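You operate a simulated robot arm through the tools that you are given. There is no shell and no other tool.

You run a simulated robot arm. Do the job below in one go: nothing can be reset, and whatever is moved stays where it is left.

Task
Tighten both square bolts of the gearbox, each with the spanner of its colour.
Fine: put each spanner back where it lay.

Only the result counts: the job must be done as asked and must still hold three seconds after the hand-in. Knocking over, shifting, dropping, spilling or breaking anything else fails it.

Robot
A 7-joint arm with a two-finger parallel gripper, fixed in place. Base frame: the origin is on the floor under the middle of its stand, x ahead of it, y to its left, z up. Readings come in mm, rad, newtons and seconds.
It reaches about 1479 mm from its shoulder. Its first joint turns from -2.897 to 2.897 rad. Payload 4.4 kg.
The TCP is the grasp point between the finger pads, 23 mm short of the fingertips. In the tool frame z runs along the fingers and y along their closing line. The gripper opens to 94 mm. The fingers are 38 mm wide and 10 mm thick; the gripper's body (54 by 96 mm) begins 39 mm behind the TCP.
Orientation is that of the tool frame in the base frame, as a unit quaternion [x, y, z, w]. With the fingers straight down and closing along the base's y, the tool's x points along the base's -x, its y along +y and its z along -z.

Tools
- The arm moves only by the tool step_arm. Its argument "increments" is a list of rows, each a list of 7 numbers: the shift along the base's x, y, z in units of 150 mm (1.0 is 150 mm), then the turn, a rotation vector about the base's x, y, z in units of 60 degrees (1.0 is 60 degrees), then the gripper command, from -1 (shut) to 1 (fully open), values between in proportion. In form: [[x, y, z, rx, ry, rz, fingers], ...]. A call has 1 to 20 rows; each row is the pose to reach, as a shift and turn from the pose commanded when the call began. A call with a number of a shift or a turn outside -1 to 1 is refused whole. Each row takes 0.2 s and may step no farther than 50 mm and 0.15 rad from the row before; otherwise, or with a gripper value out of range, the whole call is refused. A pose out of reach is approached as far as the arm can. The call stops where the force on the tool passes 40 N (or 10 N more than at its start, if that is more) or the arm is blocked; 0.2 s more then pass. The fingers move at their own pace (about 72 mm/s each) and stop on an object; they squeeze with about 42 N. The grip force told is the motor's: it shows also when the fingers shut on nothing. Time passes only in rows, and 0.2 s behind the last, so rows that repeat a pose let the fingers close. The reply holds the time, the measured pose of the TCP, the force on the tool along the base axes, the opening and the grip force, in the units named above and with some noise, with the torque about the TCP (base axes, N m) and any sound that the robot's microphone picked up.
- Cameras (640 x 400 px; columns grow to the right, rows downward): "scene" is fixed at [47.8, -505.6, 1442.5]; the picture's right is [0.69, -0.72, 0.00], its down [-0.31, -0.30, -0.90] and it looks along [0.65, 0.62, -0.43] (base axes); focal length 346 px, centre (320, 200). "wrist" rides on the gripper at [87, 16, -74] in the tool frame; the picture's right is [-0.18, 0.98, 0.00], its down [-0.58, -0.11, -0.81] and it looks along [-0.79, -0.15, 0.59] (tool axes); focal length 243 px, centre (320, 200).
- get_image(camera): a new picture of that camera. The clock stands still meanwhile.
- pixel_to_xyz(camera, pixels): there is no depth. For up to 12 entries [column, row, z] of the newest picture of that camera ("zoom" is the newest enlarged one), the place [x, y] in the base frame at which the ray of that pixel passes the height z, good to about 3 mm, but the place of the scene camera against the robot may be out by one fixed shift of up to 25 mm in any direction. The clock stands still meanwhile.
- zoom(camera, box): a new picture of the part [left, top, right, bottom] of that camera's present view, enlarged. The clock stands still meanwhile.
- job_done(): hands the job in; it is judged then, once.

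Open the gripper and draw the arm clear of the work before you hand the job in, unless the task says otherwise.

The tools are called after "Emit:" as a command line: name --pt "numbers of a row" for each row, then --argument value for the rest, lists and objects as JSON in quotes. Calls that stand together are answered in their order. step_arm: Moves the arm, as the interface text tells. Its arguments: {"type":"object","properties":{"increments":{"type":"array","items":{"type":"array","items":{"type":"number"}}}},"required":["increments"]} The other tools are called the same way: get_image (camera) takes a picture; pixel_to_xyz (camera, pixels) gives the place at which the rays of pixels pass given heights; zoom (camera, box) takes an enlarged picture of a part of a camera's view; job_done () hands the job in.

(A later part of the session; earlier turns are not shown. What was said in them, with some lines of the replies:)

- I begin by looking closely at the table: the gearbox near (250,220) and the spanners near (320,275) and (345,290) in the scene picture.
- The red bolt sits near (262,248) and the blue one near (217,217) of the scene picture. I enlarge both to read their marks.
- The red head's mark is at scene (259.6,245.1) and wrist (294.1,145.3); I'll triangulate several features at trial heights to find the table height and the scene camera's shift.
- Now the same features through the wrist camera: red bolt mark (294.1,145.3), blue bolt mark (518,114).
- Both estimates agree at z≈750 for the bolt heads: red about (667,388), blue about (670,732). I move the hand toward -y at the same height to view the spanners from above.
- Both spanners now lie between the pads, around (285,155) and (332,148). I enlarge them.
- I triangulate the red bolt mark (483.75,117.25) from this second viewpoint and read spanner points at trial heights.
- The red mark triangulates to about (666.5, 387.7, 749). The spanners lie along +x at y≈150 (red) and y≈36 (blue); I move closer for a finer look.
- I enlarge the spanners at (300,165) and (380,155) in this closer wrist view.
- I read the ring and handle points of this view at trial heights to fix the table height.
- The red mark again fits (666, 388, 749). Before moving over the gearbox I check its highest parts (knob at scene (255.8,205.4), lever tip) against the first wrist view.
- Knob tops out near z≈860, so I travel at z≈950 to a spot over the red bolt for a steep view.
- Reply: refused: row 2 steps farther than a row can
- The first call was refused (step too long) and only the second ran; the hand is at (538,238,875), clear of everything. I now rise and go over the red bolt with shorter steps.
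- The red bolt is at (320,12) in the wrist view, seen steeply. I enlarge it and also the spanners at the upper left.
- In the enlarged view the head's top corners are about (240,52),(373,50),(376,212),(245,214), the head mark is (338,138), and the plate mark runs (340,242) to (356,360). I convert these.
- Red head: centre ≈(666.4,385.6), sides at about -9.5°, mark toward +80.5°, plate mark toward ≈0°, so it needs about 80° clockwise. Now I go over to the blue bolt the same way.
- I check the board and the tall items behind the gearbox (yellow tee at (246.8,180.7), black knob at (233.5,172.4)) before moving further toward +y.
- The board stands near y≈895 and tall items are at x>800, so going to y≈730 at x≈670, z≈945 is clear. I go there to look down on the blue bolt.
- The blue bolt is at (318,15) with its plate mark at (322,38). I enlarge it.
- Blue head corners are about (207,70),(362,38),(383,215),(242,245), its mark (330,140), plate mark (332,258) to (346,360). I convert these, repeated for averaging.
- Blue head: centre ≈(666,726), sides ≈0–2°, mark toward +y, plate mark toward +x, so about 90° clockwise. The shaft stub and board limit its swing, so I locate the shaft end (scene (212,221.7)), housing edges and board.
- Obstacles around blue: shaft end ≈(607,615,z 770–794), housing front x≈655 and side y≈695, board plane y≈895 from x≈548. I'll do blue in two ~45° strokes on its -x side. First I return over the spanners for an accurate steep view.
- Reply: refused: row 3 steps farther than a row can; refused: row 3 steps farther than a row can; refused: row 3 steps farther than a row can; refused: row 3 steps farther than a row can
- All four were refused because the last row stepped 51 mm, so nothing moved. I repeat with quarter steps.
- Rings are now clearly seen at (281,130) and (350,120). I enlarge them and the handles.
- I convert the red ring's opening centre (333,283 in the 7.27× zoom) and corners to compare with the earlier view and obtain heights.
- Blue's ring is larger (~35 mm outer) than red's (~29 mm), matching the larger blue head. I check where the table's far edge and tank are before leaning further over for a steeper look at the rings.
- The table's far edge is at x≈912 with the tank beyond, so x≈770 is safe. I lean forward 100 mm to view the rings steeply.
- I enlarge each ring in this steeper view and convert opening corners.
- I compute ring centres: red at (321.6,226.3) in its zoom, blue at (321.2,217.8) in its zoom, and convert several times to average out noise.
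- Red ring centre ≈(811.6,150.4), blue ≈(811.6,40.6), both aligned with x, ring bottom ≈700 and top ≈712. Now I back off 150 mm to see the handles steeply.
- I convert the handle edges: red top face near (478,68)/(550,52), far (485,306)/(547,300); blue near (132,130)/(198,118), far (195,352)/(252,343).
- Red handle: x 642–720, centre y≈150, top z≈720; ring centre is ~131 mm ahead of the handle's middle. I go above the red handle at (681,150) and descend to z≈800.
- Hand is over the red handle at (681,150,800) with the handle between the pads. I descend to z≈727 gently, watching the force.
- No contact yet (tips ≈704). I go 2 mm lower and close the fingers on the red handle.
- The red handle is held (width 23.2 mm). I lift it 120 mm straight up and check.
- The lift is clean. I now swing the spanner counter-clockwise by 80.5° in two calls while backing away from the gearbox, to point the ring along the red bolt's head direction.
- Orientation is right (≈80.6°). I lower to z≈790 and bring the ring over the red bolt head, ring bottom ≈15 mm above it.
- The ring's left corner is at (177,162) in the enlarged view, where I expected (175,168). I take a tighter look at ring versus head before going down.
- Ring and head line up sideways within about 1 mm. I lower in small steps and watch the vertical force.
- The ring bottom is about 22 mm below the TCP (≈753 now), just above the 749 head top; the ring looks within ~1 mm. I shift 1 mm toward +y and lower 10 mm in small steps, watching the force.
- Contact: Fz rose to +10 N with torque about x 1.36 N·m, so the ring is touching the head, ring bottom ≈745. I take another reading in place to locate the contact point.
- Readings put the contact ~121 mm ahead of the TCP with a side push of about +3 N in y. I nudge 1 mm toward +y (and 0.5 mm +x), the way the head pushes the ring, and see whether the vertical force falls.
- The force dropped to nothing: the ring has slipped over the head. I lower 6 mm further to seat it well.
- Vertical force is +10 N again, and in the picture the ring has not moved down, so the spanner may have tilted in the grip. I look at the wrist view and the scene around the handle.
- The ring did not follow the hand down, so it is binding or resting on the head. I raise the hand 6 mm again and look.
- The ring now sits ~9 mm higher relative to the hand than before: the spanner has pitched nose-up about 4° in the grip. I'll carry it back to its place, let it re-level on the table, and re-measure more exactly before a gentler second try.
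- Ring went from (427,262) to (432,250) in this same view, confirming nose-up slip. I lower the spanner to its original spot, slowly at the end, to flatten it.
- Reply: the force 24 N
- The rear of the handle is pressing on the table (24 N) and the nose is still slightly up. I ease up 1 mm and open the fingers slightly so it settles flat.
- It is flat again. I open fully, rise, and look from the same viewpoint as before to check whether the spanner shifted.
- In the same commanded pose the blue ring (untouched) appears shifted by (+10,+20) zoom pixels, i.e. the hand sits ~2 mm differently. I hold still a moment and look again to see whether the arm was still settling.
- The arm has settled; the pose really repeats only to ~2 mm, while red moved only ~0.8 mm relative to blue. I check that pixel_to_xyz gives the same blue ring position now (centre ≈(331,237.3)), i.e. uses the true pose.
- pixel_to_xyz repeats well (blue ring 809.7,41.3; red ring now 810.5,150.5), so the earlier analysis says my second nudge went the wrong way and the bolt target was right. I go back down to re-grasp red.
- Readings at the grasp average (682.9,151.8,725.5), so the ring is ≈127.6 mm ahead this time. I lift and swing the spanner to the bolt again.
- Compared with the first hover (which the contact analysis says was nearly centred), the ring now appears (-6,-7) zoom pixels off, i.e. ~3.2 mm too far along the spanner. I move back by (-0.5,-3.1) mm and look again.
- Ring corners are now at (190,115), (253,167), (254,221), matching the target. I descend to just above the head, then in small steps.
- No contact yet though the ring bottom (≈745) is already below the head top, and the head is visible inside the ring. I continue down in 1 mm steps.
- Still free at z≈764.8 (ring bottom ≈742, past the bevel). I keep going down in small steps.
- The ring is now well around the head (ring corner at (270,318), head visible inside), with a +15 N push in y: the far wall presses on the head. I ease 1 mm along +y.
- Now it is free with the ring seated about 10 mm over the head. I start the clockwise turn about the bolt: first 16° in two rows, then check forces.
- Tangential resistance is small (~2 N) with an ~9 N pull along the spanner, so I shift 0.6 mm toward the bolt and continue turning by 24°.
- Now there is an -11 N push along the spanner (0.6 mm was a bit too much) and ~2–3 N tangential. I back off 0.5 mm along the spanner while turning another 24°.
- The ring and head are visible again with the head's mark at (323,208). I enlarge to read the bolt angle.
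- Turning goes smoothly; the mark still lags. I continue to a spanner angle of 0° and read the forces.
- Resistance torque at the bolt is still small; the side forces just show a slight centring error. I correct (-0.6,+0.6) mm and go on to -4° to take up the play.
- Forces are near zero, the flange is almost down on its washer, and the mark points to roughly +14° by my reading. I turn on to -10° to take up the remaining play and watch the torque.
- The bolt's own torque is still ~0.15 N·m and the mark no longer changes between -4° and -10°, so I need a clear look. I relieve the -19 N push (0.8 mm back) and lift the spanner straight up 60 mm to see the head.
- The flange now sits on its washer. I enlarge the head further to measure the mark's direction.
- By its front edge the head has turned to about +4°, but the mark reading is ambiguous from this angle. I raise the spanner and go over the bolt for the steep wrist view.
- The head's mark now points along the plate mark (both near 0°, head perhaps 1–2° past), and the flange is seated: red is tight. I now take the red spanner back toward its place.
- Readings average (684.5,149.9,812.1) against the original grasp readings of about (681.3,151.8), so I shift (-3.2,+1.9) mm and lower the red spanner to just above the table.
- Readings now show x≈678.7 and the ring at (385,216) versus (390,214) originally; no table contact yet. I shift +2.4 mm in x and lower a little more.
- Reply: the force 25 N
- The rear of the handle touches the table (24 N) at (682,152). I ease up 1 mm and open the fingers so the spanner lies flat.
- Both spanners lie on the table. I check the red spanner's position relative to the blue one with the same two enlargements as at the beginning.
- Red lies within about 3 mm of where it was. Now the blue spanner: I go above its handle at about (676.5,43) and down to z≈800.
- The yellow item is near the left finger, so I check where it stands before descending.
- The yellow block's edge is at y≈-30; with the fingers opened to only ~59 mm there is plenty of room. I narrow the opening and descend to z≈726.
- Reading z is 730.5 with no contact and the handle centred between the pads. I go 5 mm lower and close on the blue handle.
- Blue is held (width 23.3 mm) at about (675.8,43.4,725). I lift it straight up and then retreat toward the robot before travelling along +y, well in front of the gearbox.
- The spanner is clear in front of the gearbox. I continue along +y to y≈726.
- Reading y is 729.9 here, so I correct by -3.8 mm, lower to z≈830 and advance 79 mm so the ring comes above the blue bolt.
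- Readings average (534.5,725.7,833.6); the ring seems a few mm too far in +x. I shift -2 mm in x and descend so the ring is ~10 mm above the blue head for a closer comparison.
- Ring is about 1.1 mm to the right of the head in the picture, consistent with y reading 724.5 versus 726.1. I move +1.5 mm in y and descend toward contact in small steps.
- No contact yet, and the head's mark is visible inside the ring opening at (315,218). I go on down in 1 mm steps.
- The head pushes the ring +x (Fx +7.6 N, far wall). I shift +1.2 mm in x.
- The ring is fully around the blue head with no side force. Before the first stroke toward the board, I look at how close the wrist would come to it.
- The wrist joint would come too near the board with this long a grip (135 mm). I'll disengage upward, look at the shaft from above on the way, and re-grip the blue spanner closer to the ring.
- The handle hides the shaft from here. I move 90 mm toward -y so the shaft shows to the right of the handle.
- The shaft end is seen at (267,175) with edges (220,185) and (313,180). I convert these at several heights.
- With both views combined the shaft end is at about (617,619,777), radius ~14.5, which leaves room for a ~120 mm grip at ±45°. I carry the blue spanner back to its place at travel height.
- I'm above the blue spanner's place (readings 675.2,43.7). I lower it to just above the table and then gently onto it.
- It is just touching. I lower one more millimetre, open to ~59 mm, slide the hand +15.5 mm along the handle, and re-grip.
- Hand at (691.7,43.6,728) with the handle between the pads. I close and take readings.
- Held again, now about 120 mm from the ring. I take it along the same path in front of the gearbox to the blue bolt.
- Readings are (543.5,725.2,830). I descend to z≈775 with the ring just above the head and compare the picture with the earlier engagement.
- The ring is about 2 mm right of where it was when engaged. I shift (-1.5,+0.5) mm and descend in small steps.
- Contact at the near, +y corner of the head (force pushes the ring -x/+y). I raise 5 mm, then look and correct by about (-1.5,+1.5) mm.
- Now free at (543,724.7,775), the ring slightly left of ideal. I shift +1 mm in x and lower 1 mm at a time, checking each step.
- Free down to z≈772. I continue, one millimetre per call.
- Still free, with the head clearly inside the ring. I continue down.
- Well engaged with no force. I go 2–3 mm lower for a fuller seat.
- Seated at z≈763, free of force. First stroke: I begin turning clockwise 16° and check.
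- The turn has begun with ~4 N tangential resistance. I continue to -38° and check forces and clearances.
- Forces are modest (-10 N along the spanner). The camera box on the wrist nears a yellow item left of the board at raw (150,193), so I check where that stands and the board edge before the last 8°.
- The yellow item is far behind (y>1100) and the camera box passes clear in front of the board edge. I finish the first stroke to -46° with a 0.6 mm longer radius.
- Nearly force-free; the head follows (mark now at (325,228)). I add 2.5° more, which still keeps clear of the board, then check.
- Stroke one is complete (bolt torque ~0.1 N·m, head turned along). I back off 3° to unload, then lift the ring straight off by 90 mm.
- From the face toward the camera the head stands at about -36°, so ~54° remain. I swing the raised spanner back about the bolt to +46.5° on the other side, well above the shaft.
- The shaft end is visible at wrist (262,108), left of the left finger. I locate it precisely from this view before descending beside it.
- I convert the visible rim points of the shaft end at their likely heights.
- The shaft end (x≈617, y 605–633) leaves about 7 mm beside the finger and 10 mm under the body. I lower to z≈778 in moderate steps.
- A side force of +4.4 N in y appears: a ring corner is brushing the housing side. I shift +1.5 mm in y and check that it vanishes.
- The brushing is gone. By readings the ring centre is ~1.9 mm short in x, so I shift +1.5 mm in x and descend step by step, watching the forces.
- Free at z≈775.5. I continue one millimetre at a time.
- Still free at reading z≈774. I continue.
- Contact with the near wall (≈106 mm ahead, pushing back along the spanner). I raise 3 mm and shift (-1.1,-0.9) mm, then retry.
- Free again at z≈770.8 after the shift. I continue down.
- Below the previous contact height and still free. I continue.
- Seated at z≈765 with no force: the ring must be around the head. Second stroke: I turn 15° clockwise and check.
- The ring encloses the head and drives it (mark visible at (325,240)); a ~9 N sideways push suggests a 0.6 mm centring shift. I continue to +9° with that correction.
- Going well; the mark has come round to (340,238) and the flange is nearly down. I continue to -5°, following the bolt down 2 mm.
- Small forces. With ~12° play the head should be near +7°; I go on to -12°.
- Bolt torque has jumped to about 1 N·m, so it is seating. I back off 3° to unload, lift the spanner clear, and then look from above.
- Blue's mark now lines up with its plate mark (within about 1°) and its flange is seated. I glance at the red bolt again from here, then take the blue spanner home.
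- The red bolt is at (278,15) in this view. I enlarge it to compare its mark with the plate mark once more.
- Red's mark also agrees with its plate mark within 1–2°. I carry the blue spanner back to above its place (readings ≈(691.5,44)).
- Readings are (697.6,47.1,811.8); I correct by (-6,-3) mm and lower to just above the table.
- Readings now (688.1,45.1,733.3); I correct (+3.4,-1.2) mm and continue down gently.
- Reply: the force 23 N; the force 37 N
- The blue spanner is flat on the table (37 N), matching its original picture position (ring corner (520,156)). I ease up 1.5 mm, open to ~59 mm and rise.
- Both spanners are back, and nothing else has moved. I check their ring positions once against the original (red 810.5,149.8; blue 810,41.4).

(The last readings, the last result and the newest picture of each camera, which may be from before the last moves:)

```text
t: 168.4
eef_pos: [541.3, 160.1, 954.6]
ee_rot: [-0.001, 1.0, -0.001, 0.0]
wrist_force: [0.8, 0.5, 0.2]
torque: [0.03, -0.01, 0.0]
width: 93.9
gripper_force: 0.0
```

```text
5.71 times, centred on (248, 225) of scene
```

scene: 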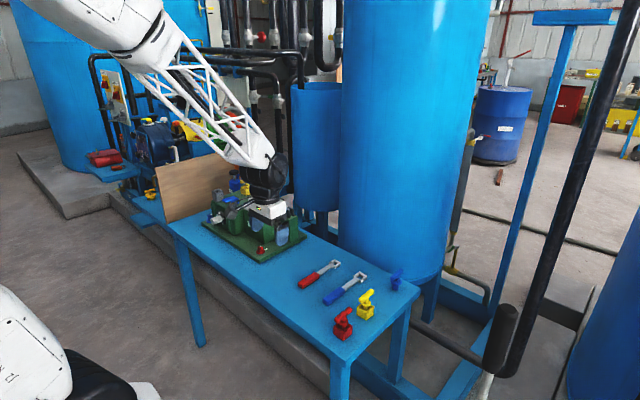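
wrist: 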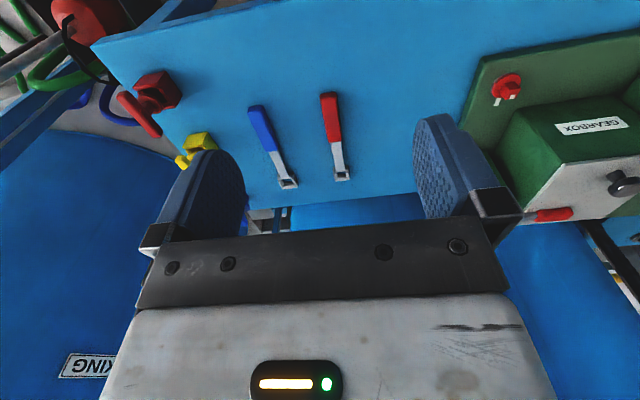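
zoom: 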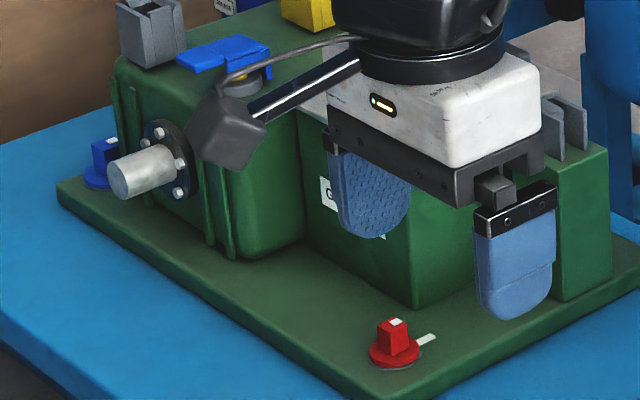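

I convert the far edge corners of both rings (blue (108,262)/(210,250), red (447,211)/(541,200)) at ring-top height.

Emit:
zoom --camera "wrist" --box '[265, 160, 365, 200]'

Emit:
pixel_to_xyz --camera "zoom" --pixels '[[108, 262, 715], [210, 250, 715], [447, 211, 715], [541, 200, 715], [108, 262, 715], [210, 250, 715], [447, 211, 715], [541, 200, 715], [108, 262, 715], [210, 250, 715], [447, 211, 715], [541, 200, 715]]'

```text
6.40 times, centred on (315, 180) of wrist
```

zoom: 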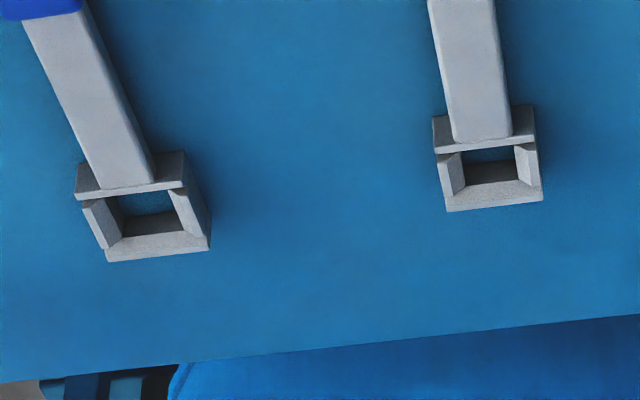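

```text
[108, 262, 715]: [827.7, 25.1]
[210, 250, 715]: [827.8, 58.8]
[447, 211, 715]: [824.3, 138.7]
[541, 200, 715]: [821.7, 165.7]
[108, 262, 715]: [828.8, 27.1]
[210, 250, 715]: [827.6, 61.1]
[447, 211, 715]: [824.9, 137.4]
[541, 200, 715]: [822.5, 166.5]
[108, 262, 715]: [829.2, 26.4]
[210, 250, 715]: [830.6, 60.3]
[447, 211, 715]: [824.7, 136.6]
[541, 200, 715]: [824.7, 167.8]
```

Both spanners lie within 2–3 mm of where they were, and both bolts' marks are in line. I draw the arm up and back, clear of the work.

Emit:
step_arm --pt "-0.2 0.1 0.15 0 0 0 1" --pt "-0.45 0.2 0.25 0 0 0 1" --pt "-0.7 0.3 0.3 0 0 0 1" --pt "-0.7 0.3 0.3 0 0 0 1"

Emit:
get_image --camera "scene"

Emit:
zoom --camera "scene" --box '[190, 180, 320, 270]'

```text
t: 169.4
eef_pos: [437.8, 207.6, 999.2]
ee_rot: [0.0, 1.0, -0.001, 0.001]
wrist_force: [0.2, -0.5, -0.1]
torque: [-0.01, 0.01, 0.01]
width: 94.0
gripper_force: 0.1
```

```text
taken
```

scene: 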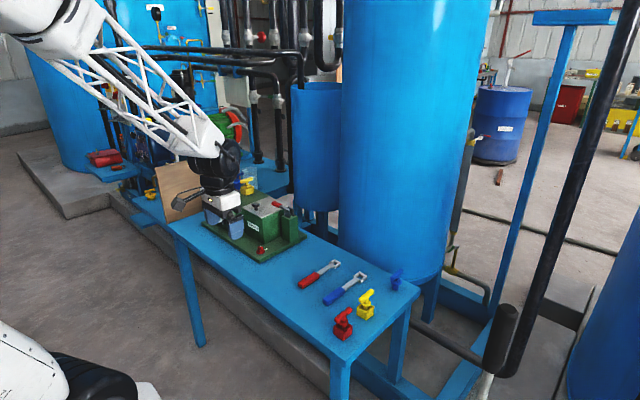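

```text
4.44 times, centred on (255, 225) of scene
```

zoom: 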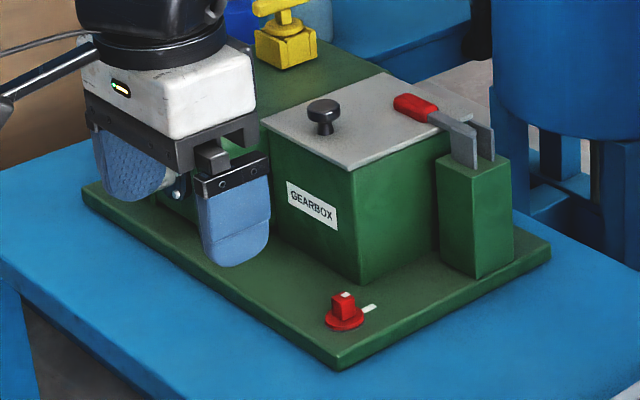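

The arm is clear with the gripper open, both bolts are seated with their marks in line, and both spanners lie in their places. I hand the job in.

Emit:
job_done

```text
The job is handed in.
```

I tightened both bolts, each with the spanner of its colour, put both spanners back and handed the job in. The result of the judging was not shown to me.

- **Red bolt:** I turned it about 80° clockwise in one swing. Its flange now sits down near its washer, and its mark lines up with the plate mark to within about 2°. I felt no clear rise in torque at the end.
- **Blue bolt:** I turned it about 90° clockwise in two swings, because the board and the shaft left no room for a single one. Its mark lines up to within about 1°. The torque rose to about 1 N·m at the end.
- **Spanners:** each lies flat within about 3 mm of where it first lay.

The first try at seating the red spanner failed because it tilted in the grip, so I laid it down and gripped it again. While I set the blue spanner over its bolt for the second swing, its ring brushed the gearbox housing with about 4 N. Nothing else looked moved in the last pictures. The gripper is open and the arm is drawn up and back.
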